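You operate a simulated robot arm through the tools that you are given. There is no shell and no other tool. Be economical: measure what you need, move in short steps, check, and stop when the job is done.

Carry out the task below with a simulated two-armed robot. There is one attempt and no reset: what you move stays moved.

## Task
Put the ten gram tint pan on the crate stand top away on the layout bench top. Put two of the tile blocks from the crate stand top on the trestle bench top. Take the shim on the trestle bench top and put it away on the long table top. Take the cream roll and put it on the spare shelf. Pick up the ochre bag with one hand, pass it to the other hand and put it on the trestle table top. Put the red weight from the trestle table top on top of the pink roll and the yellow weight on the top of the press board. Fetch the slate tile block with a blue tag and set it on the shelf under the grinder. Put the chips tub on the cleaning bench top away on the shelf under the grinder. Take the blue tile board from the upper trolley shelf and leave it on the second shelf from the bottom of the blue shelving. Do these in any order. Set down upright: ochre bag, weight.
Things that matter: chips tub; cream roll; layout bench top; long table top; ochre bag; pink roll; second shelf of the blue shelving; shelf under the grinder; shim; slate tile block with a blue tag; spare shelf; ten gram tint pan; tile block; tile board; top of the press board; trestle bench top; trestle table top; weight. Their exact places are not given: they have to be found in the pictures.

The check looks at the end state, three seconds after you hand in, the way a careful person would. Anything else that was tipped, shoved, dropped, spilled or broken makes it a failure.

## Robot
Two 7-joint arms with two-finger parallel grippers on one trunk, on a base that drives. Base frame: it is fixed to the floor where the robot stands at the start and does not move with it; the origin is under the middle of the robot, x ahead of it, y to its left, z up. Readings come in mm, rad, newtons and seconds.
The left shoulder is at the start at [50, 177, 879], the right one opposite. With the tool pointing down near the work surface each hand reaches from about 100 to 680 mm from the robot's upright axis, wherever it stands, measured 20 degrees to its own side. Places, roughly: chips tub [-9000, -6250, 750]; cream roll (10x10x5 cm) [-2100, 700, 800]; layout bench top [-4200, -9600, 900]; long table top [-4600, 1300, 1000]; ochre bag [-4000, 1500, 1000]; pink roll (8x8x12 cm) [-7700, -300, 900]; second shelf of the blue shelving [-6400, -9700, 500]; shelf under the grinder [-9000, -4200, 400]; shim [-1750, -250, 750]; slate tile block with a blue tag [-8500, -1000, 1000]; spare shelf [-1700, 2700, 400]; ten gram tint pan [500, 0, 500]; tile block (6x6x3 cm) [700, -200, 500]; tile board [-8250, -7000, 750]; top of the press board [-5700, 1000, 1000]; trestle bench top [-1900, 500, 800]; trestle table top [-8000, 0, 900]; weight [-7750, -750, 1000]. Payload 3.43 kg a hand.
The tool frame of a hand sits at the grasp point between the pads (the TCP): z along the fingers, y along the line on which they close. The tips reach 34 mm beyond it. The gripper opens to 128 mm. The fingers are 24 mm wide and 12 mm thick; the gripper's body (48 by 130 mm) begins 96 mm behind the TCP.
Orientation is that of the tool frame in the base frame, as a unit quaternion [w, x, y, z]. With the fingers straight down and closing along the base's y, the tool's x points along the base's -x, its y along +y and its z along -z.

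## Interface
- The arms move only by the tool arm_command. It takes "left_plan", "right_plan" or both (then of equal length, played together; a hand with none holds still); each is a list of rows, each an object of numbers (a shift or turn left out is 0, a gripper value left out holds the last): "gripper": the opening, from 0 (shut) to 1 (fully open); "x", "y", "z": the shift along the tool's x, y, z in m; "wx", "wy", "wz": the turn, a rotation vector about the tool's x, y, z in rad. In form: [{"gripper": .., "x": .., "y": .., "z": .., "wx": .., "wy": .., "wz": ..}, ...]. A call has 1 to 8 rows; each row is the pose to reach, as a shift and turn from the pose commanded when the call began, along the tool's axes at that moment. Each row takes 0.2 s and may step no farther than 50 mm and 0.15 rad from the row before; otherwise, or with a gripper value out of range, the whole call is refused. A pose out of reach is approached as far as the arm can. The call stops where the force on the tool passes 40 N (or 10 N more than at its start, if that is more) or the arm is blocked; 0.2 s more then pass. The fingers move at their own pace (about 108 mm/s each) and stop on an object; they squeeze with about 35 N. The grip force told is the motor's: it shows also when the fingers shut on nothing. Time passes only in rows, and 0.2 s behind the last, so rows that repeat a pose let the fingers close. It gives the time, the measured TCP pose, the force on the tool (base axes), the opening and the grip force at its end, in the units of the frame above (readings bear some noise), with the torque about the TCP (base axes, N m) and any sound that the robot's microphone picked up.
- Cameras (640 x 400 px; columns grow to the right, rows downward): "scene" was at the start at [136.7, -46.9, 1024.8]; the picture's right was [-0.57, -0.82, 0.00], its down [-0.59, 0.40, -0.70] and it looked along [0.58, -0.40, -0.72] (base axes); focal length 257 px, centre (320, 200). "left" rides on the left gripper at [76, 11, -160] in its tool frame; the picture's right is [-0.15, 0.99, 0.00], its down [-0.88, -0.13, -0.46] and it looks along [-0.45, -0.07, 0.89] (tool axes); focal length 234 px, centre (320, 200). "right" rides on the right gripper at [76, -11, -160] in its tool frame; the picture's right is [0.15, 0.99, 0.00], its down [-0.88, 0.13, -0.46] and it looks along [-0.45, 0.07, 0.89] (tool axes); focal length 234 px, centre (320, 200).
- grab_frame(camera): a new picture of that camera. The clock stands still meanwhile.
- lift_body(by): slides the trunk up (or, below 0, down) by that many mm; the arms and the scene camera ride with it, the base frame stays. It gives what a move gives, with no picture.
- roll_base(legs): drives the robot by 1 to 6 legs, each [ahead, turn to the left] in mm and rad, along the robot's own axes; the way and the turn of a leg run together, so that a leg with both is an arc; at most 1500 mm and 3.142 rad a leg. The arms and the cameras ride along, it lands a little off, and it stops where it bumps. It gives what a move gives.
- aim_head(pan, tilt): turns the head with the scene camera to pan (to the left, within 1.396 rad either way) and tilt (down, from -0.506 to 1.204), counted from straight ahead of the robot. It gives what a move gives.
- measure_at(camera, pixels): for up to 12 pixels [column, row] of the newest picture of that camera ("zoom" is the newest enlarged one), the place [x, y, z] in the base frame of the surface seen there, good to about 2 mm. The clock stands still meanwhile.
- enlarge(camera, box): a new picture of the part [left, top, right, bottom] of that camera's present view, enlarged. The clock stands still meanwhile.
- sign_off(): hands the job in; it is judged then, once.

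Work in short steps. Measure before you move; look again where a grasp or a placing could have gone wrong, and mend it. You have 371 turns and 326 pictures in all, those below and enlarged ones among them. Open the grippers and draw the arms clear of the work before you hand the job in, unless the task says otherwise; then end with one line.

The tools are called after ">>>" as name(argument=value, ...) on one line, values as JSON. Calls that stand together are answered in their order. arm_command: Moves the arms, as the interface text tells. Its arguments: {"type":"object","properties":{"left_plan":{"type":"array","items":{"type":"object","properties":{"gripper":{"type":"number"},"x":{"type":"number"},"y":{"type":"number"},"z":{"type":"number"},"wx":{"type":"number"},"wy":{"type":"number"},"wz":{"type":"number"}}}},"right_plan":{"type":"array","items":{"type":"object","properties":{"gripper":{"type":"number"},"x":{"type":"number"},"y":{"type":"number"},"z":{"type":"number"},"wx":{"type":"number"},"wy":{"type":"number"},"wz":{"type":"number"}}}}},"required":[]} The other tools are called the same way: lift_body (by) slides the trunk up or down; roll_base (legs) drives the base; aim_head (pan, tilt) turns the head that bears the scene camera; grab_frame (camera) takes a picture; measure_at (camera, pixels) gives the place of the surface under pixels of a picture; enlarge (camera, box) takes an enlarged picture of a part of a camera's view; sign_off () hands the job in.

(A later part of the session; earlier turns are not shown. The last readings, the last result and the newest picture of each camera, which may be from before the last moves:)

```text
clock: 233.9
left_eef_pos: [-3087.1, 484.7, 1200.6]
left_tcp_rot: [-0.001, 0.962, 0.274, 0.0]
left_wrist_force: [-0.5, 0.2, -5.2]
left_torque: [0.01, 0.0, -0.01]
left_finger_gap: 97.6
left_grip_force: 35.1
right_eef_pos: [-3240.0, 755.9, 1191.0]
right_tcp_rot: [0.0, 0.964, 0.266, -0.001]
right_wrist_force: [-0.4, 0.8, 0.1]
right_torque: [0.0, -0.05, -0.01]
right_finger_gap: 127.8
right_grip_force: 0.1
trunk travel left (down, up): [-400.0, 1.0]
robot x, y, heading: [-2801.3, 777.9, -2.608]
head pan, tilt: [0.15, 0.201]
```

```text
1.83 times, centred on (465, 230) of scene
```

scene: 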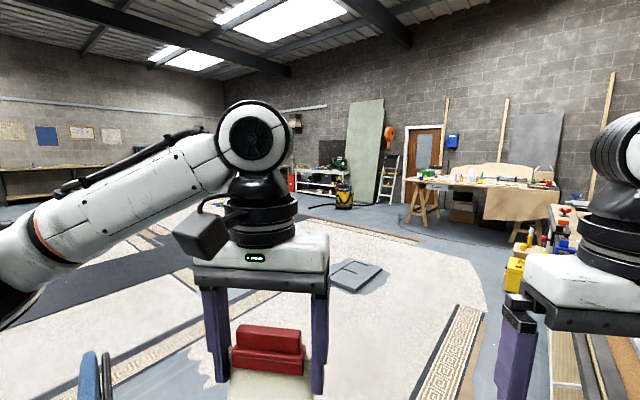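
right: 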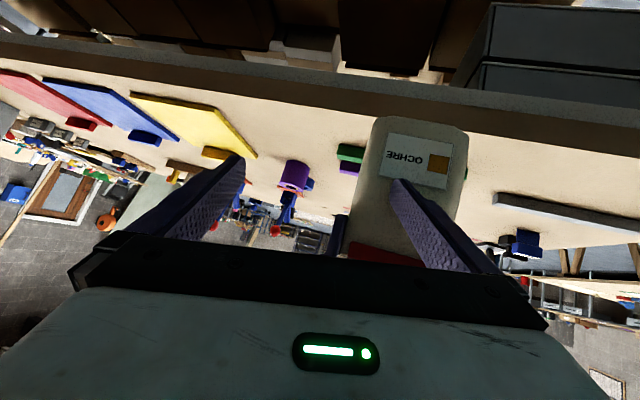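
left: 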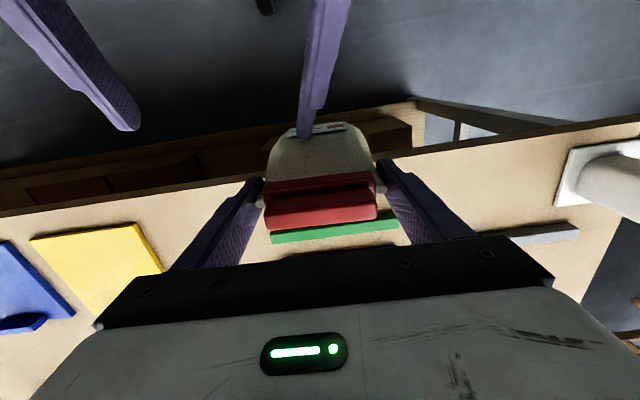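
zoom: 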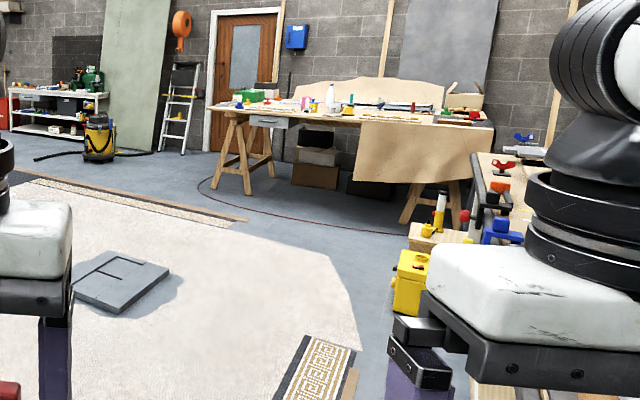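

Clear lane at y≈200. Drive along it toward the trestle table.

>>> roll_base(legs=[[1040, 0], [0, -0.534], [1500, 0], [1450, 0]])

>>> aim_head(pan=0, tilt=0.45)

>>> grab_frame(camera="scene")

```text
clock: 251.7
left_eef_pos: [-6294.5, 248.0, 1199.5]
left_tcp_rot: [0.0, 1.0, -0.009, 0.001]
left_wrist_force: [0.3, -0.5, -5.4]
left_torque: [-0.01, -0.01, 0.02]
left_finger_gap: 97.7
left_grip_force: 35.3
right_eef_pos: [-6276.0, 559.2, 1191.0]
right_tcp_rot: [-0.001, 1.0, -0.018, -0.001]
right_wrist_force: [0.1, 0.3, -0.4]
right_torque: [0.0, 0.02, 0.0]
right_finger_gap: 128.2
right_grip_force: 0.0
trunk travel left (down, up): [-400.0, 1.0]
robot x, y, heading: [-5890.8, 338.7, 3.074]
head pan, tilt: [0.15, 0.201]
heard: click
stopped in leg 4: the robot was blocked; the commanded pose is now the measured one
```

```text
clock: 252.4
left_eef_pos: [-6292.8, 248.7, 1201.2]
left_tcp_rot: [-0.001, 1.0, -0.009, 0.0]
left_wrist_force: [-0.6, 0.2, -4.6]
left_torque: [-0.05, -0.03, 0.01]
left_finger_gap: 97.9
left_grip_force: 34.7
right_eef_pos: [-6274.6, 560.8, 1191.6]
right_tcp_rot: [-0.001, 1.0, -0.016, -0.001]
right_wrist_force: [0.7, 0.0, -0.4]
right_torque: [-0.01, 0.08, 0.01]
right_finger_gap: 128.1
right_grip_force: 0.0
trunk travel left (down, up): [-400.0, 1.0]
robot x, y, heading: [-5898.1, 338.1, 3.074]
head pan, tilt: [0.0, 0.45]
```

```text
252 pictures are left
```

scene: 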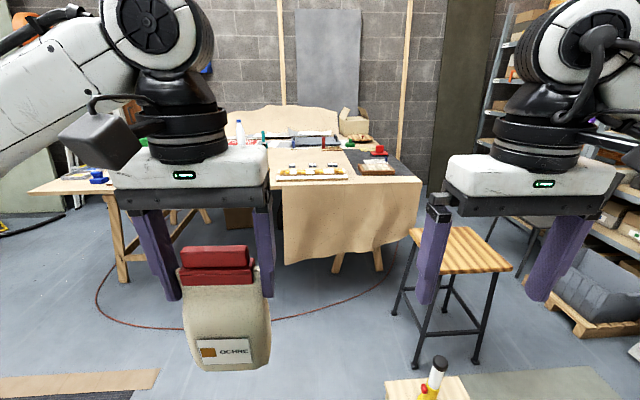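

The base was blocked at (-5891,339). I look to the right and down to see what is touched.

>>> aim_head(pan=-1.2, tilt=0.7)

>>> grab_frame(camera="scene")

```text
clock: 253.8
left_eef_pos: [-6292.5, 248.6, 1201.2]
left_tcp_rot: [-0.001, 1.0, -0.008, 0.0]
left_wrist_force: [-0.3, 0.2, -4.6]
left_torque: [0.0, -0.01, -0.01]
left_finger_gap: 97.8
left_grip_force: 35.3
right_eef_pos: [-6275.4, 560.7, 1192.0]
right_tcp_rot: [-0.002, 1.0, -0.016, -0.001]
right_wrist_force: [1.2, 0.7, -0.8]
right_torque: [-0.04, 0.11, -0.04]
right_finger_gap: 128.4
right_grip_force: 0.1
trunk travel left (down, up): [-400.0, 1.0]
robot x, y, heading: [-5894.2, 336.5, 3.08]
head pan, tilt: [-1.201, 0.7]
```

```text
251 pictures are left
```

scene: 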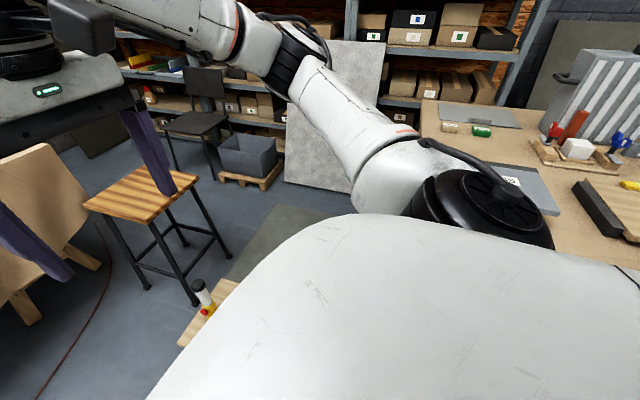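

A small stand with a yellow/red device at (205,305) is beside the base. Measure it.

>>> measure_at(camera="scene", pixels=[[200, 290], [208, 312], [190, 330], [225, 290], [180, 345], [240, 285], [150, 380]])

>>> enlarge(camera="scene", box=[150, 260, 270, 360])

```text
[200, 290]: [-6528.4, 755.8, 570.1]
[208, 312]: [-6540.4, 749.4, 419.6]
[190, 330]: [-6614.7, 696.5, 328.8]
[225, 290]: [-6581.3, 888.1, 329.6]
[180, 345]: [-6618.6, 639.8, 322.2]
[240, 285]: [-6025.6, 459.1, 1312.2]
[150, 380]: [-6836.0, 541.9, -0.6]
```

```text
4.00 times, centred on (210, 310) of scene
```

zoom: 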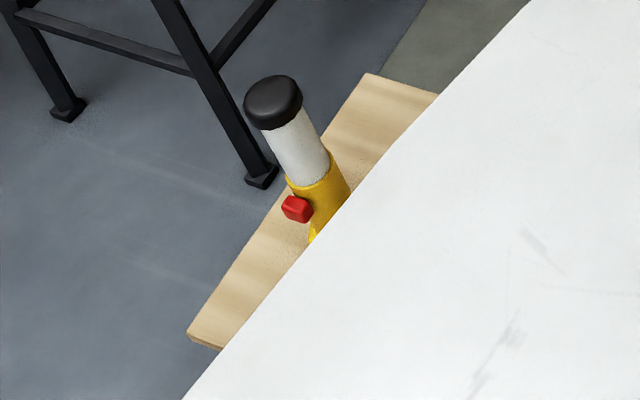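

The torch stand is further ahead; the touched thing is hidden under the body. I back up 500 mm and look.

>>> roll_base(legs=[[-500, 0]])

>>> aim_head(pan=-0.75, tilt=0.65)

>>> grab_frame(camera="scene")

```text
clock: 256.8
left_eef_pos: [-5799.9, 217.3, 1200.1]
left_tcp_rot: [-0.001, 1.0, -0.012, 0.001]
left_wrist_force: [0.9, -0.4, -4.9]
left_torque: [0.03, 0.01, -0.01]
left_finger_gap: 97.5
left_grip_force: 34.9
right_eef_pos: [-5780.7, 527.8, 1191.5]
right_tcp_rot: [-0.001, 1.0, -0.02, -0.002]
right_wrist_force: [0.6, -0.4, 0.0]
right_torque: [0.01, 0.02, 0.0]
right_finger_gap: 127.9
right_grip_force: 0.1
trunk travel left (down, up): [-400.0, 1.0]
robot x, y, heading: [-5402.6, 307.4, 3.068]
head pan, tilt: [-1.201, 0.7]
```

```text
clock: 257.6
left_eef_pos: [-5800.2, 217.5, 1200.7]
left_tcp_rot: [0.0, 1.0, -0.012, 0.0]
left_wrist_force: [0.1, -0.3, -5.5]
left_torque: [0.0, -0.01, -0.05]
left_finger_gap: 97.8
left_grip_force: 34.8
right_eef_pos: [-5780.1, 528.4, 1191.3]
right_tcp_rot: [-0.001, 1.0, -0.019, -0.001]
right_wrist_force: [0.0, 0.5, -0.5]
right_torque: [0.01, 0.02, 0.0]
right_finger_gap: 127.9
right_grip_force: 0.1
trunk travel left (down, up): [-400.0, 1.0]
robot x, y, heading: [-5404.6, 307.1, 3.077]
head pan, tilt: [-0.75, 0.649]
```

```text
249 pictures are left
```

scene: 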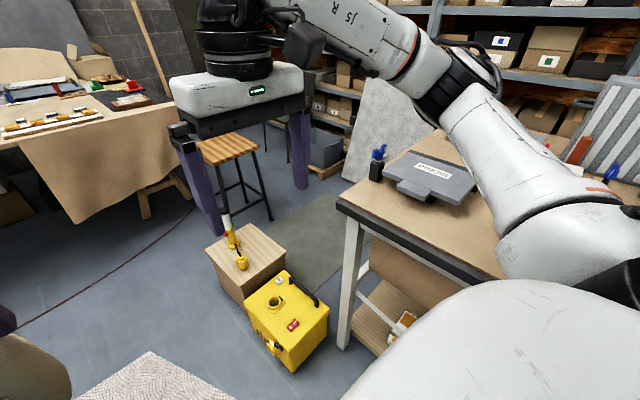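

A yellow case is by the table corner; I likely touched it. Zoom and measure whether it moved from its earlier (-5937,686).

>>> enlarge(camera="scene", box=[190, 190, 350, 390])

>>> measure_at(camera="scene", pixels=[[246, 302], [290, 345], [328, 312], [283, 272], [300, 372], [250, 330], [270, 345], [290, 360], [245, 295], [228, 290], [205, 250]])

```text
2.00 times, centred on (270, 290) of scene
```

zoom: 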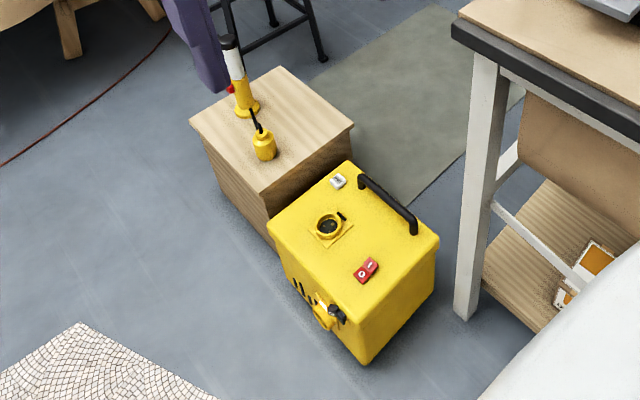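

```text
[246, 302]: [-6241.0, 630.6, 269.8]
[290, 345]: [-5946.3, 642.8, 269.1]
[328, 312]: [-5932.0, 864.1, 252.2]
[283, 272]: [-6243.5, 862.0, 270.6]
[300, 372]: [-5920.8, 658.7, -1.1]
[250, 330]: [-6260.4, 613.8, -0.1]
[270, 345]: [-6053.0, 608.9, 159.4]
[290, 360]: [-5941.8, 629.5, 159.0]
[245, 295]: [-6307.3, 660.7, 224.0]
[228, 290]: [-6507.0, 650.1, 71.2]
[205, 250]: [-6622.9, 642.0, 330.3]
```

The yellow unit's near face is still at x≈-5936, so it has not shifted. I continue at a larger distance, toward (-6880,50).

>>> roll_base(legs=[[0, 0.235], [1480, 0], [0, -0.17]])

>>> aim_head(pan=0.2, tilt=0.55)

>>> grab_frame(camera="scene")

```text
clock: 266.5
left_eef_pos: [-7252.3, -50.6, 1199.7]
left_tcp_rot: [0.001, 1.0, 0.021, 0.0]
left_wrist_force: [0.8, 0.0, -4.2]
left_torque: [0.0, -0.03, -0.03]
left_finger_gap: 97.8
left_grip_force: 35.1
right_eef_pos: [-7252.1, 260.8, 1190.6]
right_tcp_rot: [0.0, 1.0, 0.013, -0.001]
right_wrist_force: [0.6, -0.5, 1.3]
right_torque: [-0.04, 0.03, 0.01]
right_finger_gap: 127.7
right_grip_force: 0.1
trunk travel left (down, up): [-400.0, 1.0]
robot x, y, heading: [-6859.7, 68.6, 3.138]
head pan, tilt: [-0.75, 0.649]
```

```text
clock: 267.7
left_eef_pos: [-7252.4, -51.3, 1200.4]
left_tcp_rot: [0.0, 1.0, 0.021, 0.0]
left_wrist_force: [0.5, 0.6, -4.5]
left_torque: [-0.02, 0.01, 0.01]
left_finger_gap: 97.7
left_grip_force: 34.8
right_eef_pos: [-7253.5, 260.4, 1189.8]
right_tcp_rot: [-0.001, 1.0, 0.013, 0.0]
right_wrist_force: [0.1, 0.7, 0.5]
right_torque: [0.0, -0.01, 0.02]
right_finger_gap: 128.0
right_grip_force: 0.1
trunk travel left (down, up): [-400.0, 1.0]
robot x, y, heading: [-6856.9, 62.7, 3.135]
head pan, tilt: [0.201, 0.55]
```

```text
247 pictures are left
```

scene: 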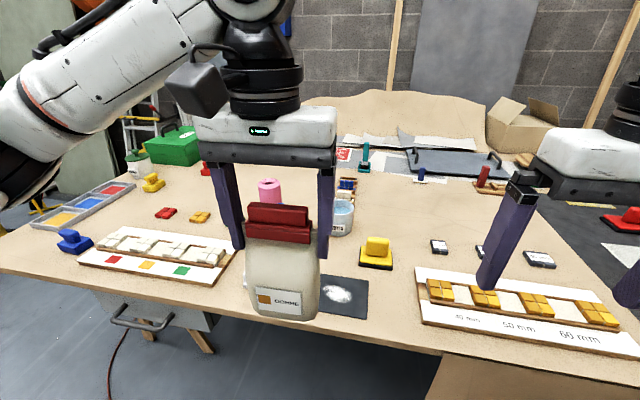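

I zoom to identify the weights and pink roll.

>>> enlarge(camera="scene", box=[20, 120, 260, 280])

>>> enlarge(camera="scene", box=[240, 130, 560, 340])

>>> measure_at(camera="scene", pixels=[[270, 182], [378, 245], [75, 237], [153, 180], [205, 168], [400, 275], [400, 220], [400, 340], [345, 210], [530, 300]])

```text
2.50 times, centred on (140, 200) of scene
```

zoom: 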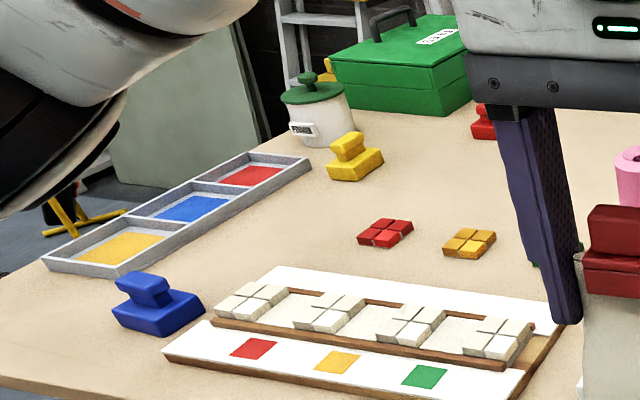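

```text
1.90 times, centred on (400, 235) of scene
```

zoom: 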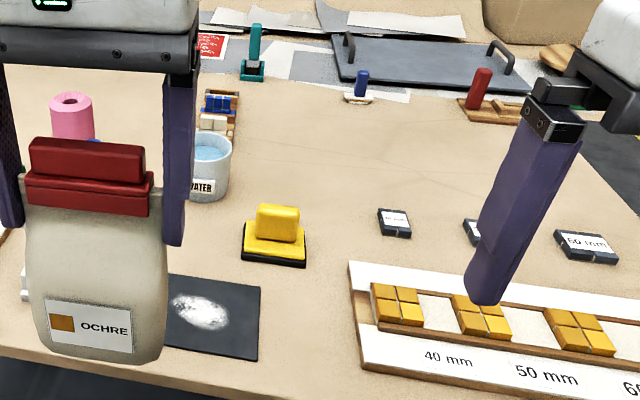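

```text
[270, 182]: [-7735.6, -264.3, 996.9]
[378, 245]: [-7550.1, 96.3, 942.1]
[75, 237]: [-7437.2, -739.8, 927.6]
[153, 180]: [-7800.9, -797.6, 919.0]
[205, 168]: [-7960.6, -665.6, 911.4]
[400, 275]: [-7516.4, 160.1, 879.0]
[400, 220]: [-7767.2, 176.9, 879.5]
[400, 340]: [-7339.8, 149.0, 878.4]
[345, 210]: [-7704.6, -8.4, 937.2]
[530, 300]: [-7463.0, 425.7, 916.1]
```

Weights: blue (-7437,-740), yellow (-7801,-798), red (-7961,-666); pink roll (-7736,-264). I measure a clear spot for the bag near (400,235).

>>> measure_at(camera="zoom", pixels=[[380, 215], [385, 235], [303, 240], [300, 262], [228, 190], [330, 200], [340, 240], [300, 160], [262, 205], [350, 100], [345, 270], [180, 130]])

```text
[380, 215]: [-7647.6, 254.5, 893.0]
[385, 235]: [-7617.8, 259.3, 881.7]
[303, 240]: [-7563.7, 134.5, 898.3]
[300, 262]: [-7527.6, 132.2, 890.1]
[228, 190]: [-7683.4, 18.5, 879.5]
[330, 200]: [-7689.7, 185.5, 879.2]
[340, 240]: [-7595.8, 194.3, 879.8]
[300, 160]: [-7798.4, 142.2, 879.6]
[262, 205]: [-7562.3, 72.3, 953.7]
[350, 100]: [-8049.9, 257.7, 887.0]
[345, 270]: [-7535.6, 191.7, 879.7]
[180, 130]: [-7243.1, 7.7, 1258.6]
```

Spot (-7660,145) is free. Shift the base to about (-7030,250).

>>> roll_base(legs=[[0, -0.818], [255, 0], [0, 0.822]])

>>> grab_frame(camera="left")

```text
clock: 273.9
left_eef_pos: [-7428.2, 129.1, 1201.4]
left_tcp_rot: [-0.001, 0.999, 0.032, 0.0]
left_wrist_force: [-0.8, 0.6, -4.5]
left_torque: [-0.01, -0.02, 0.05]
left_finger_gap: 97.7
left_grip_force: 34.5
right_eef_pos: [-7435.4, 441.1, 1190.7]
right_tcp_rot: [-0.001, 1.0, 0.024, -0.001]
right_wrist_force: [-0.2, -0.7, 0.0]
right_torque: [-0.03, 0.02, 0.03]
right_finger_gap: 128.0
right_grip_force: 0.0
trunk travel left (down, up): [-400.0, 1.0]
robot x, y, heading: [-7040.3, 251.5, -3.124]
head pan, tilt: [0.201, 0.55]
```

```text
244 pictures are left
```

left: 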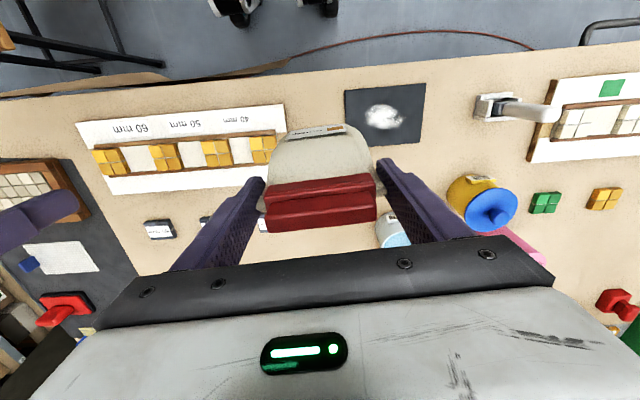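

Move the bag over (-7660,145) and lower it to just above the table.

>>> arm_command(left_plan=[{"x": -0.046, "y": -0.006, "wz": 0.015}, {"x": -0.092, "y": -0.012, "wz": 0.03}, {"x": -0.138, "y": -0.018, "wz": 0.045}, {"x": -0.184, "y": -0.025, "wz": 0.06}, {"x": -0.2305, "y": -0.031, "wz": 0.064}, {"x": -0.2305, "y": -0.031, "z": 0.045, "wz": 0.064}, {"x": -0.2305, "y": -0.031, "z": 0.09, "wz": 0.064}, {"x": -0.2305, "y": -0.031, "z": 0.135, "wz": 0.064}])

>>> grab_frame(camera="left")

>>> grab_frame(camera="scene")

```text
clock: 275.7
left_eef_pos: [-7672.9, 149.9, 1075.6]
left_tcp_rot: [0.0, 1.0, 0.0, 0.002]
left_wrist_force: [-0.2, 0.3, -5.7]
left_torque: [0.02, -0.02, -0.04]
left_finger_gap: 98.0
left_grip_force: 34.9
left hand out of reach, approached as far as the arm can: row 5, 7, 8
right_eef_pos: [-7437.2, 441.5, 1191.1]
right_tcp_rot: [-0.001, 1.0, 0.025, -0.001]
right_wrist_force: [-0.8, 0.7, -0.1]
right_torque: [-0.01, 0.01, 0.02]
right_finger_gap: 128.1
right_grip_force: 0.0
trunk travel left (down, up): [-400.0, 1.0]
robot x, y, heading: [-7043.6, 255.6, -3.127]
head pan, tilt: [0.201, 0.55]
```

```text
243 pictures are left
```

left: 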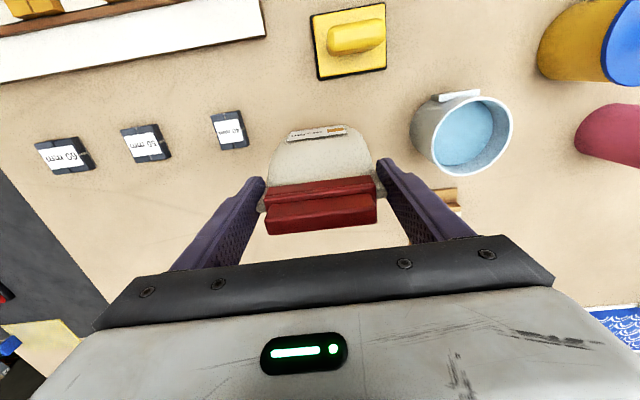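

```text
242 pictures are left
```

scene: 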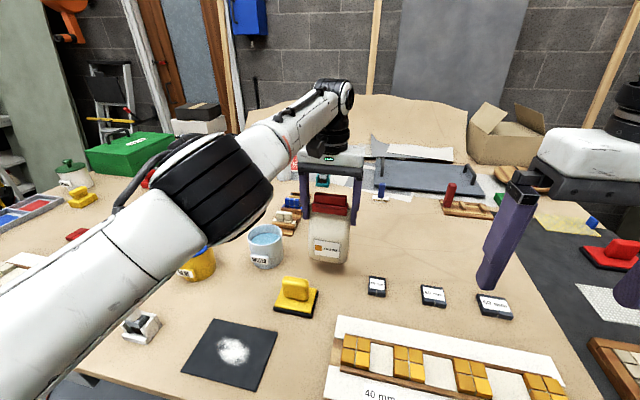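

At the reach limit; pull back 20 mm and lower to 1027, gently.

>>> arm_command(left_plan=[{"x": 0.02}, {"x": 0.02, "z": 0.025}, {"x": 0.02, "z": 0.042}, {"x": 0.02, "z": 0.048}])

>>> enlarge(camera="scene", box=[250, 180, 410, 300])

```text
clock: 276.7
left_eef_pos: [-7674.9, 152.3, 1042.9]
left_tcp_rot: [-0.001, 1.0, 0.0, 0.0]
left_wrist_force: [-1.2, 0.3, -5.5]
left_torque: [0.02, -0.04, 0.0]
left_finger_gap: 97.9
left_grip_force: 35.4
left hand out of reach, approached as far as the arm can: row 1, 2, 3, 4
right_eef_pos: [-7437.1, 442.6, 1192.0]
right_tcp_rot: [-0.001, 1.0, 0.024, -0.001]
right_wrist_force: [-0.4, 0.7, -0.4]
right_torque: [0.03, -0.02, 0.0]
right_finger_gap: 128.0
right_grip_force: 0.1
trunk travel left (down, up): [-400.0, 1.0]
robot x, y, heading: [-7036.8, 252.5, -3.122]
head pan, tilt: [0.201, 0.55]
```

```text
3.33 times, centred on (330, 240) of scene
```

zoom: 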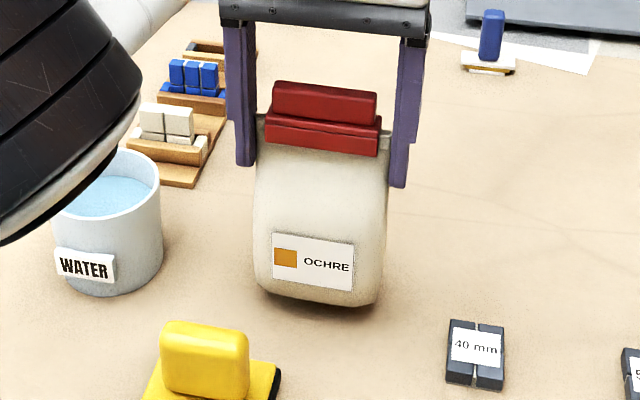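

Pull back another 35 mm, then down to 1027.

>>> arm_command(left_plan=[{"x": 0.02}, {"x": 0.035, "z": 0.006}, {"x": 0.035, "z": 0.012}, {"x": 0.035, "z": 0.016}])

>>> enlarge(camera="scene", box=[250, 180, 410, 300])

>>> measure_at(camera="zoom", pixels=[[320, 100], [320, 140], [320, 180], [320, 220], [320, 280], [320, 300], [262, 290], [375, 295]])

```text
clock: 277.7
left_eef_pos: [-7674.1, 158.7, 1038.2]
left_tcp_rot: [0.001, 1.0, 0.001, 0.002]
left_wrist_force: [0.1, -0.4, -4.1]
left_torque: [0.02, -0.01, 0.02]
left_finger_gap: 98.0
left_grip_force: 34.6
left hand out of reach, approached as far as the arm can: row 1, 2, 3, 4
right_eef_pos: [-7436.5, 441.5, 1191.2]
right_tcp_rot: [-0.001, 1.0, 0.024, -0.001]
right_wrist_force: [0.2, -0.6, -0.2]
right_torque: [0.0, 0.0, 0.0]
right_finger_gap: 128.0
right_grip_force: 0.1
trunk travel left (down, up): [-400.0, 1.0]
robot x, y, heading: [-7039.0, 250.1, -3.126]
head pan, tilt: [0.201, 0.55]
```

```text
3.33 times, centred on (330, 240) of scene
```

zoom: 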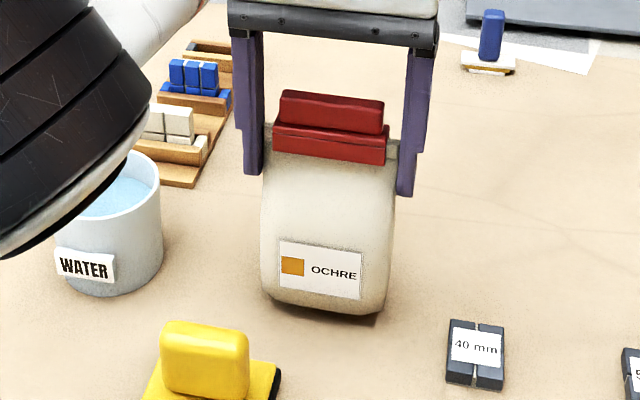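

```text
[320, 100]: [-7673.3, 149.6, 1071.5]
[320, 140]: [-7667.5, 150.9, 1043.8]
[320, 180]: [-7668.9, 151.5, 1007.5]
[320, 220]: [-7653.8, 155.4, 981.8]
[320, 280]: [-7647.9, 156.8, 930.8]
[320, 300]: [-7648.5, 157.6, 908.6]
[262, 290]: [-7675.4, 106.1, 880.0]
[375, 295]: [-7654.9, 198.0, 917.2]
```

The arm sits at some joint limit; I'll lower with the trunk instead, 11 mm first.

>>> lift_body(by=-11)

```text
clock: 278.3
left_eef_pos: [-7674.4, 158.9, 1027.0]
left_tcp_rot: [0.0, 1.0, 0.0, 0.002]
left_wrist_force: [0.9, -0.2, -5.1]
left_torque: [0.0, -0.03, 0.01]
left_finger_gap: 97.9
left_grip_force: 35.3
right_eef_pos: [-7436.5, 442.0, 1180.4]
right_tcp_rot: [-0.001, 1.0, 0.024, -0.002]
right_wrist_force: [-0.2, 0.5, -0.1]
right_torque: [-0.01, 0.03, 0.02]
right_finger_gap: 128.2
right_grip_force: 0.1
trunk travel left (down, up): [-389.0, 12.0]
robot x, y, heading: [-7037.4, 253.4, -3.124]
head pan, tilt: [0.201, 0.55]
```

Not touching yet (5 N still hangs). Lower 4 mm more.

>>> lift_body(by=-4)

>>> enlarge(camera="scene", box=[270, 220, 390, 300])

```text
clock: 278.8
left_eef_pos: [-7674.6, 158.6, 1024.1]
left_tcp_rot: [0.0, 1.0, 0.001, 0.001]
left_wrist_force: [0.4, 0.6, -0.1]
left_torque: [0.06, -0.17, -0.02]
left_finger_gap: 97.7
left_grip_force: 35.7
right_eef_pos: [-7436.6, 443.4, 1175.4]
right_tcp_rot: [-0.001, 1.0, 0.023, -0.001]
right_wrist_force: [0.3, -0.3, -0.2]
right_torque: [-0.02, -0.01, -0.01]
right_finger_gap: 127.9
right_grip_force: 0.0
trunk travel left (down, up): [-385.0, 16.0]
robot x, y, heading: [-7037.4, 253.2, -3.125]
head pan, tilt: [0.201, 0.55]
```

```text
5.00 times, centred on (330, 260) of scene
```

zoom: 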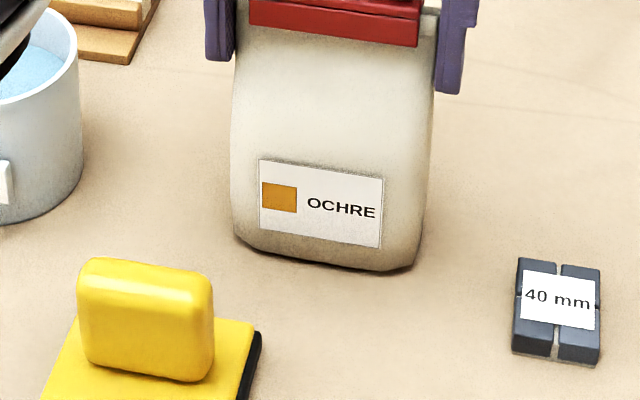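

The table carries it now. Open the hand and raise it.

>>> arm_command(left_plan=[{"gripper": 1}, {"gripper": 1}, {"gripper": 1}])

>>> arm_command(left_plan=[{"z": -0.03}, {"z": -0.06}, {"z": -0.09}, {"z": -0.12}, {"z": -0.15}])

>>> grab_frame(camera="scene")

```text
clock: 279.6
left_eef_pos: [-7674.3, 158.7, 1022.8]
left_tcp_rot: [0.0, 1.0, 0.0, 0.001]
left_wrist_force: [-0.1, 0.4, -0.4]
left_torque: [0.01, 0.03, 0.0]
left_finger_gap: 127.8
left_grip_force: 0.0
right_eef_pos: [-7436.0, 442.2, 1176.2]
right_tcp_rot: [-0.002, 1.0, 0.024, -0.001]
right_wrist_force: [-0.3, -0.1, -0.7]
right_torque: [0.0, 0.02, -0.02]
right_finger_gap: 127.8
right_grip_force: 0.1
trunk travel left (down, up): [-385.0, 16.0]
robot x, y, heading: [-7039.1, 252.4, -3.125]
head pan, tilt: [0.201, 0.55]
```

```text
clock: 280.8
left_eef_pos: [-7648.6, 152.2, 1162.4]
left_tcp_rot: [0.0, 1.0, 0.001, 0.002]
left_wrist_force: [0.4, 0.7, 0.4]
left_torque: [-0.03, 0.02, -0.02]
left_finger_gap: 128.1
left_grip_force: 0.0
left hand out of reach, approached as far as the arm can: row 1, 2, 3, 4, 5
right_eef_pos: [-7436.9, 443.6, 1177.3]
right_tcp_rot: [-0.001, 1.0, 0.024, -0.002]
right_wrist_force: [-0.5, 0.6, -0.1]
right_torque: [-0.04, 0.03, 0.03]
right_finger_gap: 128.0
right_grip_force: 0.0
trunk travel left (down, up): [-385.0, 16.0]
robot x, y, heading: [-7038.1, 253.6, -3.122]
head pan, tilt: [0.201, 0.55]
```

```text
238 pictures are left
```

scene: 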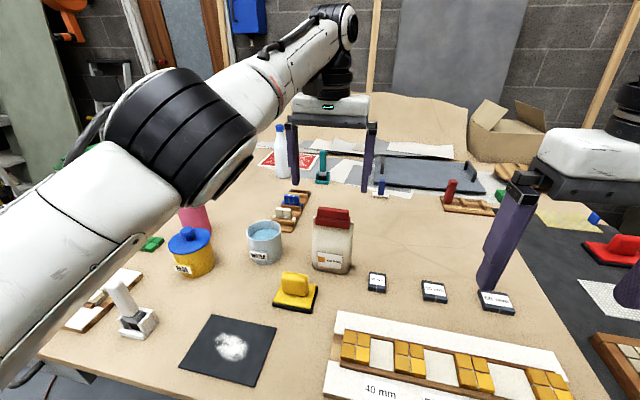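

The bag stands upright. I retract the left arm and drive around to the left end of this table, where the weights are.

>>> arm_command(left_plan=[{"x": 0.045}, {"x": 0.09}, {"x": 0.135}, {"x": 0.18}, {"x": 0.225, "y": 0.02}, {"x": 0.25, "y": 0.06}])

>>> aim_head(pan=0.9, tilt=0.5)

>>> grab_frame(camera="scene")

```text
clock: 282.2
left_eef_pos: [-7621.2, 157.9, 1224.2]
left_tcp_rot: [0.0, 1.0, 0.0, 0.002]
left_wrist_force: [0.1, 0.9, -0.5]
left_torque: [0.06, 0.02, 0.0]
left_finger_gap: 127.9
left_grip_force: 0.1
left hand out of reach, approached as far as the arm can: row 1, 2, 3, 4, 5, 6
right_eef_pos: [-7435.8, 441.5, 1175.9]
right_tcp_rot: [-0.002, 1.0, 0.025, -0.001]
right_wrist_force: [1.0, -1.0, -0.6]
right_torque: [0.04, 0.03, -0.02]
right_finger_gap: 127.9
right_grip_force: 0.1
trunk travel left (down, up): [-385.0, 16.0]
robot x, y, heading: [-7037.3, 258.5, -3.124]
head pan, tilt: [0.201, 0.55]
```

```text
clock: 283.3
left_eef_pos: [-7622.4, 160.1, 1223.9]
left_tcp_rot: [0.0, 1.0, 0.0, 0.001]
left_wrist_force: [-0.6, 0.2, 0.5]
left_torque: [0.02, 0.02, -0.05]
left_finger_gap: 127.9
left_grip_force: 0.1
right_eef_pos: [-7436.1, 442.9, 1176.4]
right_tcp_rot: [-0.001, 1.0, 0.023, -0.002]
right_wrist_force: [-0.6, 0.2, -0.8]
right_torque: [0.03, -0.01, 0.0]
right_finger_gap: 128.1
right_grip_force: 0.0
trunk travel left (down, up): [-385.0, 16.0]
robot x, y, heading: [-7037.3, 252.0, -3.124]
head pan, tilt: [0.901, 0.499]
```

```text
237 pictures are left
```

scene: 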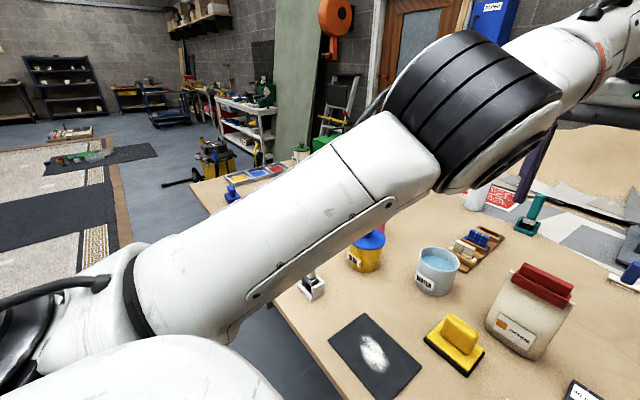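

The left arm seems stuck near a stretched configuration. I try a sideways move with some inward motion to free it.

>>> arm_command(left_plan=[{"x": 0.02, "y": 0.04}, {"x": 0.04, "y": 0.08}, {"x": 0.06, "y": 0.12}, {"x": 0.09, "y": 0.15}, {"x": 0.13, "y": 0.17}, {"x": 0.17, "y": 0.18}, {"x": 0.21, "y": 0.18}])

```text
clock: 284.9
left_eef_pos: [-7398.8, -27.4, 1219.0]
left_tcp_rot: [0.0, 1.0, 0.0, 0.002]
left_wrist_force: [-0.5, 0.1, 0.4]
left_torque: [-0.04, 0.01, -0.01]
left_finger_gap: 128.1
left_grip_force: 0.0
left hand out of reach, approached as far as the arm can: row 1, 2
right_eef_pos: [-7436.2, 442.5, 1176.4]
right_tcp_rot: [-0.001, 1.0, 0.025, -0.002]
right_wrist_force: [0.1, 1.0, 0.8]
right_torque: [0.02, -0.01, 0.01]
right_finger_gap: 128.4
right_grip_force: 0.0
trunk travel left (down, up): [-385.0, 16.0]
robot x, y, heading: [-7037.3, 255.7, -3.123]
head pan, tilt: [0.901, 0.499]
```

Freed. Look left again now.

>>> grab_frame(camera="scene")

```text
236 pictures are left
```

scene: 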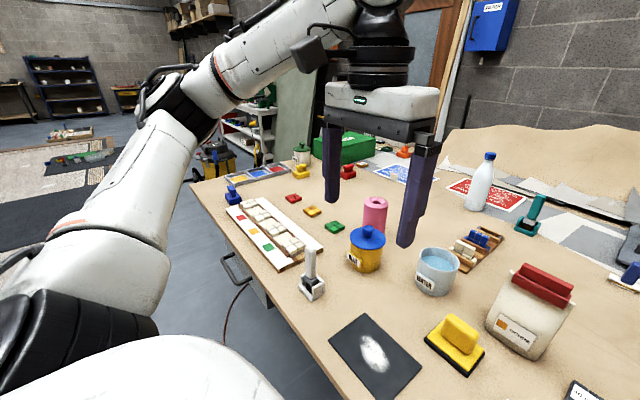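

>>> measure_at(camera="scene", pixels=[[192, 182], [228, 178], [290, 168], [301, 172], [347, 172], [375, 200], [358, 148], [217, 165], [235, 215], [268, 290], [355, 170]])

>>> enlarge(camera="scene", box=[180, 100, 420, 240])

```text
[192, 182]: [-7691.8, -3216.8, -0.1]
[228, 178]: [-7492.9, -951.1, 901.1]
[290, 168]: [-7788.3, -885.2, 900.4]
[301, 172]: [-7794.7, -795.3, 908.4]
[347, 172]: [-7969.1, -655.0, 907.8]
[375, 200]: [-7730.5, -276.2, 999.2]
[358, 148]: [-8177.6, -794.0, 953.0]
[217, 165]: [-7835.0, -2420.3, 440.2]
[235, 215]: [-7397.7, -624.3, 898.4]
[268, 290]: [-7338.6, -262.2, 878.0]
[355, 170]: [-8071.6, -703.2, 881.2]
```

```text
2.67 times, centred on (300, 170) of scene
```

zoom: 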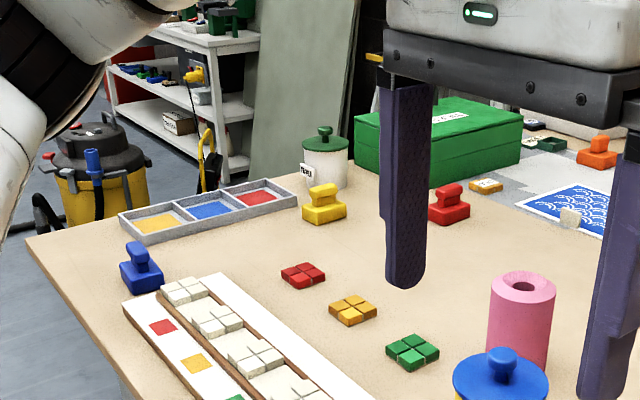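

Weights found: yellow (-7795,-795), red (-7969,-655), on the left end. I drive round to the left end and face it from about (-7790,-1430).

>>> roll_base(legs=[[-250, 0], [0, 1.553], [1500, 0], [200, 0], [0, -1.571], [1000, 0]])

>>> aim_head(pan=-0.6, tilt=0.4)

>>> grab_frame(camera="scene")

```text
clock: 307.5
left_eef_pos: [-8067.7, -1711.4, 1219.2]
left_tcp_rot: [0.0, 1.0, -0.005, 0.002]
left_wrist_force: [-0.2, -1.1, 0.1]
left_torque: [-0.02, 0.0, -0.03]
left_finger_gap: 127.9
left_grip_force: 0.1
right_eef_pos: [-8099.9, -1240.9, 1176.3]
right_tcp_rot: [-0.001, 1.0, 0.02, -0.002]
right_wrist_force: [0.4, -0.3, -0.2]
right_torque: [-0.01, -0.04, 0.01]
right_finger_gap: 128.2
right_grip_force: 0.1
trunk travel left (down, up): [-385.0, 16.0]
robot x, y, heading: [-7703.1, -1432.1, -3.131]
head pan, tilt: [0.901, 0.499]
```

```text
clock: 309.1
left_eef_pos: [-8068.1, -1711.1, 1219.1]
left_tcp_rot: [0.0, 1.0, -0.004, 0.002]
left_wrist_force: [0.1, 0.6, 0.0]
left_torque: [0.0, 0.0, -0.02]
left_finger_gap: 128.0
left_grip_force: 0.1
right_eef_pos: [-8100.1, -1241.7, 1175.7]
right_tcp_rot: [-0.001, 1.0, 0.021, -0.002]
right_wrist_force: [0.7, 0.4, -0.6]
right_torque: [0.0, 0.02, 0.03]
right_finger_gap: 128.2
right_grip_force: 0.1
trunk travel left (down, up): [-385.0, 16.0]
robot x, y, heading: [-7703.2, -1434.5, -3.136]
head pan, tilt: [-0.6, 0.4]
```

```text
234 pictures are left
```

scene: 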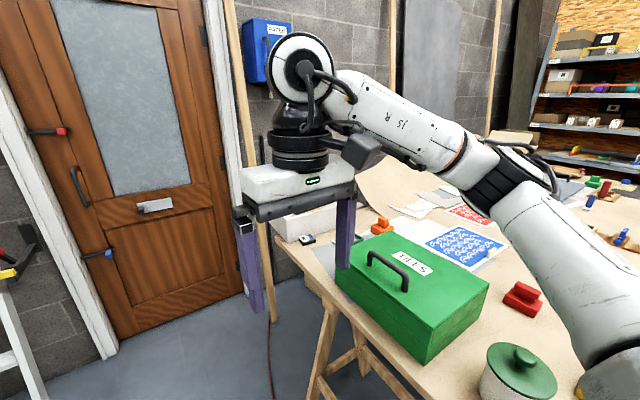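

I zoom on the table's back corner to look for the slate block.

>>> enlarge(camera="scene", box=[260, 180, 540, 370])

>>> measure_at(camera="scene", pixels=[[305, 238], [380, 225], [320, 215], [265, 40], [520, 292], [515, 360], [330, 270], [110, 250]])

```text
2.11 times, centred on (400, 275) of scene
```

zoom: 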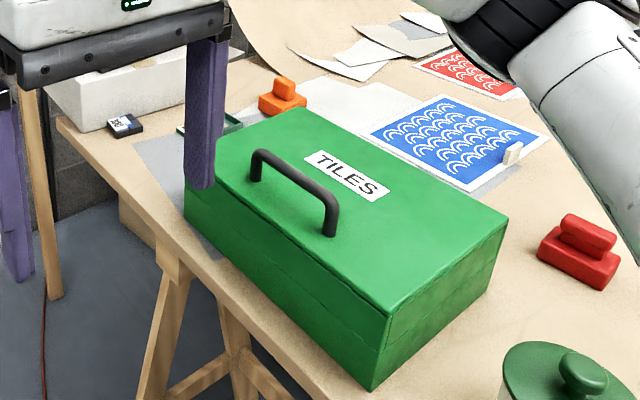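

```text
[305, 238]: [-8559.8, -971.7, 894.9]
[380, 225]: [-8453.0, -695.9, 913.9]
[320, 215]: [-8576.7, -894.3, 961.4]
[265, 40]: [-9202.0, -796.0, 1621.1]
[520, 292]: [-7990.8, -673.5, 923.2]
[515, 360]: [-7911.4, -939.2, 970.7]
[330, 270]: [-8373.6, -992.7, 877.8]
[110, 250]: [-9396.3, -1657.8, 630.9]
```

The slate block with tag is at (-8560,-972). First the weights: drive 170 mm on, turn to face the table end and look.

>>> roll_base(legs=[[170, 0], [0, -1.571]])

>>> aim_head(pan=0.0, tilt=0.65)

>>> grab_frame(camera="scene")

```text
clock: 314.4
left_eef_pos: [-8144.9, -1068.0, 1217.6]
left_tcp_rot: [-0.001, -0.702, 0.712, -0.001]
left_wrist_force: [-0.1, 0.1, 0.0]
left_torque: [-0.03, 0.0, 0.0]
left_finger_gap: 128.0
left_grip_force: 0.1
right_eef_pos: [-7676.3, -1041.1, 1176.1]
right_tcp_rot: [-0.001, 0.719, -0.695, -0.001]
right_wrist_force: [-0.4, -0.6, 0.0]
right_torque: [0.01, -0.01, 0.03]
right_finger_gap: 128.1
right_grip_force: 0.1
trunk travel left (down, up): [-385.0, 16.0]
robot x, y, heading: [-7871.8, -1439.9, 1.573]
head pan, tilt: [-0.6, 0.4]
```

```text
clock: 315.4
left_eef_pos: [-8145.1, -1069.4, 1219.5]
left_tcp_rot: [0.0, -0.702, 0.712, 0.0]
left_wrist_force: [0.3, 0.5, 0.3]
left_torque: [-0.04, -0.02, 0.0]
left_finger_gap: 127.8
left_grip_force: 0.0
right_eef_pos: [-7676.6, -1039.4, 1176.3]
right_tcp_rot: [-0.002, 0.718, -0.696, 0.0]
right_wrist_force: [0.3, 0.3, 0.2]
right_torque: [-0.02, -0.03, -0.01]
right_finger_gap: 127.9
right_grip_force: 0.1
trunk travel left (down, up): [-385.0, 16.0]
robot x, y, heading: [-7873.2, -1434.1, 1.568]
head pan, tilt: [0.0, 0.649]
```

```text
232 pictures are left
```

scene: 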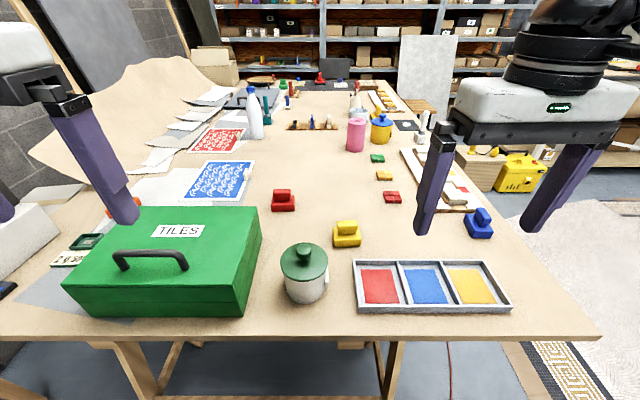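

>>> enlarge(camera="scene", box=[230, 170, 390, 290])

>>> measure_at(camera="zoom", pixels=[[165, 165], [255, 160], [210, 85], [210, 110], [210, 150], [210, 165], [410, 300], [520, 295], [470, 215], [470, 240], [460, 300], [290, 300]])

>>> measure_at(camera="scene", pixels=[[262, 232], [245, 312], [283, 288], [325, 280], [350, 335], [357, 262], [305, 245], [250, 215], [356, 130], [480, 336]])

```text
3.33 times, centred on (310, 230) of scene
```

zoom: 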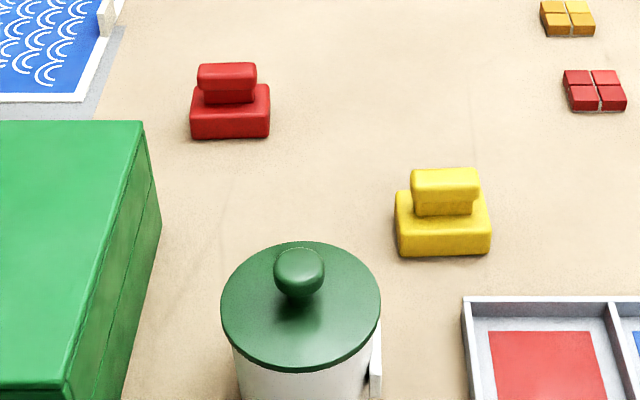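

```text
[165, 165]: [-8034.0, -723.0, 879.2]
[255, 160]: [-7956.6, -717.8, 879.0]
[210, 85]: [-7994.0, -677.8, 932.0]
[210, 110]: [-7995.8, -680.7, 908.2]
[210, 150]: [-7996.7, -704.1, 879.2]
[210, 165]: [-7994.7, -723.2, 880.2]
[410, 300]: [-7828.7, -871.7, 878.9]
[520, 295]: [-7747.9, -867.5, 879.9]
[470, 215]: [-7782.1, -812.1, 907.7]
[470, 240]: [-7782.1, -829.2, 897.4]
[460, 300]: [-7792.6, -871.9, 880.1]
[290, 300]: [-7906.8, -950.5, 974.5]
```

```text
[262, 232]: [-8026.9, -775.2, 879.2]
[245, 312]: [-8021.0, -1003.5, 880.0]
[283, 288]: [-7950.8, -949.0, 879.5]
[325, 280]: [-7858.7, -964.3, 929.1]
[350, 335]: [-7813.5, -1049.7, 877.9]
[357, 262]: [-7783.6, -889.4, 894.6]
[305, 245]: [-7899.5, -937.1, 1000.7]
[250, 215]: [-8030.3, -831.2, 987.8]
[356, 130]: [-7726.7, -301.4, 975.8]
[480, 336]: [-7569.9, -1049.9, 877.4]
```

Red weight centre ≈(-7977,-680), yellow ≈(-7802,-817), both with bases ~70 wide along x. I drive 120 mm closer and bring the right hand above yellow.

>>> roll_base(legs=[[120, 0]])

>>> arm_command(right_plan=[{"x": -0.025, "y": 0.03, "wz": 0.03, "gripper": 0.85}, {"x": -0.05, "y": 0.06, "wz": 0.03}, {"x": -0.075, "y": 0.09, "wz": 0.03}, {"x": -0.103, "y": 0.125, "wz": 0.03}, {"x": -0.103, "y": 0.125, "z": 0.045, "wz": 0.03}, {"x": -0.103, "y": 0.125, "z": 0.09, "wz": 0.03}, {"x": -0.103, "y": 0.125, "z": 0.135, "wz": 0.03}, {"x": -0.103, "y": 0.125, "z": 0.17, "wz": 0.03}])

>>> grab_frame(camera="right")

```text
clock: 316.6
left_eef_pos: [-8144.5, -947.0, 1219.4]
left_tcp_rot: [-0.002, -0.701, 0.713, -0.001]
left_wrist_force: [-0.4, 0.0, 0.0]
left_torque: [-0.04, 0.01, -0.01]
left_finger_gap: 127.7
left_grip_force: 0.1
right_eef_pos: [-7675.2, -920.1, 1175.6]
right_tcp_rot: [-0.001, 0.718, -0.696, 0.0]
right_wrist_force: [-0.1, 0.2, -0.1]
right_torque: [-0.04, 0.01, -0.02]
right_finger_gap: 128.3
right_grip_force: 0.1
trunk travel left (down, up): [-385.0, 16.0]
robot x, y, heading: [-7872.4, -1314.7, 1.57]
head pan, tilt: [0.0, 0.649]
```

```text
clock: 318.4
left_eef_pos: [-8145.5, -949.0, 1219.8]
left_tcp_rot: [0.0, -0.701, 0.713, 0.0]
left_wrist_force: [-0.2, 0.9, 0.3]
left_torque: [-0.04, 0.0, -0.03]
left_finger_gap: 128.2
left_grip_force: 0.0
right_eef_pos: [-7805.0, -823.8, 1006.6]
right_tcp_rot: [-0.002, 0.707, -0.707, -0.001]
right_wrist_force: [0.1, 0.0, 0.2]
right_torque: [-0.01, 0.0, 0.03]
right_finger_gap: 108.9
right_grip_force: 0.1
trunk travel left (down, up): [-385.0, 16.0]
robot x, y, heading: [-7871.3, -1316.9, 1.57]
head pan, tilt: [0.0, 0.649]
```

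```text
230 pictures are left
```

right: 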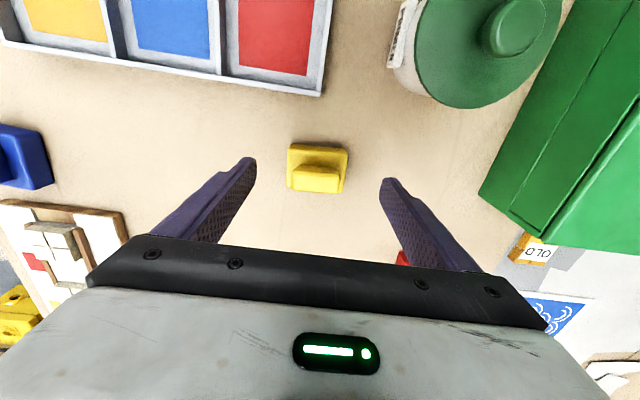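

Measure yellow's base and handle in this view.

>>> measure_at(camera="right", pixels=[[290, 150], [345, 152], [296, 170], [338, 172], [318, 182], [318, 158], [318, 148], [294, 190], [340, 190]])

>>> enlarge(camera="right", box=[260, 120, 380, 210])

```text
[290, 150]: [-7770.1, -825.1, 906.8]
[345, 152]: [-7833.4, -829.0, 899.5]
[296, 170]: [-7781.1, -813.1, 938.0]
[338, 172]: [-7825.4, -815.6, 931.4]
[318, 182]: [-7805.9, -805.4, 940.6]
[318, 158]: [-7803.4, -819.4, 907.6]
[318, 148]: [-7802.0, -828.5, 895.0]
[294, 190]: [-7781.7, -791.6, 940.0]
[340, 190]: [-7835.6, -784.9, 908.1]
```

```text
4.44 times, centred on (320, 165) of right
```

zoom: 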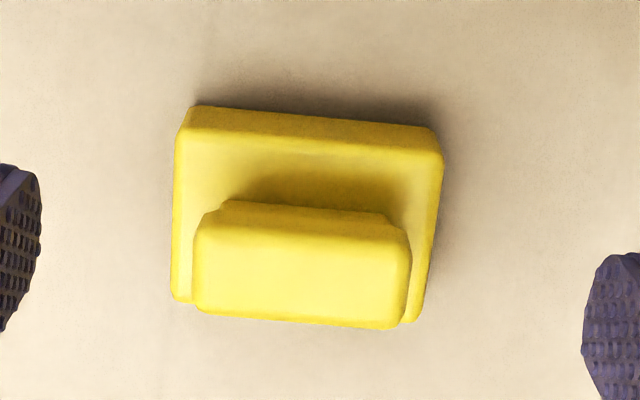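

Base centre (-7802,-806). Move 18 mm forward, descend to 918, and grip.

>>> arm_command(right_plan=[{"x": -0.018, "y": -0.003}, {"x": -0.018, "y": -0.003, "z": 0.045}, {"x": -0.018, "y": -0.003, "z": 0.075}, {"x": -0.018, "y": -0.003, "z": 0.088}, {"x": -0.018, "y": -0.003, "z": 0.088, "gripper": 0}, {"x": -0.018, "y": -0.003, "z": 0.088}, {"x": -0.018, "y": -0.003, "z": 0.088}, {"x": -0.018, "y": -0.003, "z": 0.05}])

>>> grab_frame(camera="right")

```text
clock: 320.2
left_eef_pos: [-8144.1, -948.0, 1219.4]
left_tcp_rot: [0.0, -0.701, 0.713, -0.001]
left_wrist_force: [0.7, -1.0, -0.3]
left_torque: [0.03, -0.03, -0.03]
left_finger_gap: 127.9
left_grip_force: 0.1
right_eef_pos: [-7799.4, -804.8, 955.6]
right_tcp_rot: [0.002, -0.707, 0.707, -0.001]
right_wrist_force: [-0.3, -0.2, -8.3]
right_torque: [0.01, 0.0, -0.02]
right_finger_gap: 70.5
right_grip_force: 34.9
trunk travel left (down, up): [-385.0, 16.0]
robot x, y, heading: [-7870.2, -1313.6, 1.572]
head pan, tilt: [0.0, 0.649]
```

```text
228 pictures are left
```

right: 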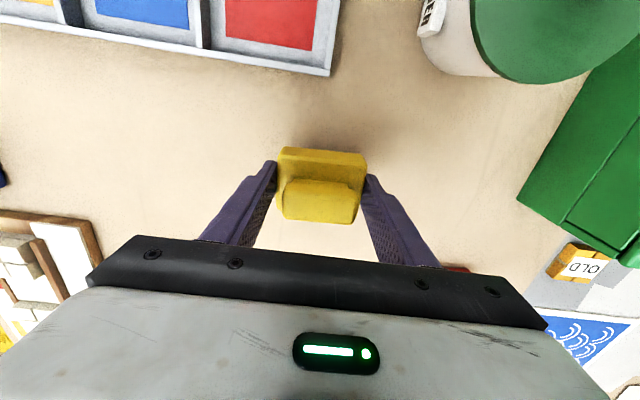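

Yellow is held. Raise and retract it, while the left hand goes over the red weight with a 0.45 tilt.

>>> arm_command(right_plan=[{"z": -0.04}, {"z": -0.08}, {"z": -0.12}, {"z": -0.16}, {"x": 0.03, "y": -0.03, "z": -0.19}, {"x": 0.06, "y": -0.06, "z": -0.2}, {"x": 0.09, "y": -0.09, "z": -0.2}, {"x": 0.11, "y": -0.11, "z": -0.2}], left_plan=[{"gripper": 0.8, "x": -0.033, "y": -0.02, "wy": -0.056}, {"x": -0.066, "y": -0.041, "wy": -0.113}, {"x": -0.099, "y": -0.061, "wy": -0.169}, {"x": -0.132, "y": -0.081, "wy": -0.225}, {"x": -0.165, "y": -0.102, "wy": -0.281, "z": 0.01}, {"x": -0.198, "y": -0.122, "wy": -0.338, "z": 0.04}, {"x": -0.231, "y": -0.142, "wy": -0.394, "z": 0.07}, {"x": -0.261, "y": -0.163, "wy": -0.45, "z": 0.1}])

>>> grab_frame(camera="left")

```text
refused: row 5 steps farther than a row can; nothing moved
```

```text
227 pictures are left
```

left: 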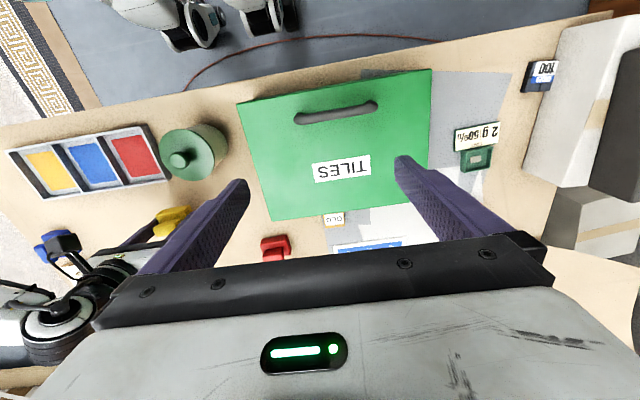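

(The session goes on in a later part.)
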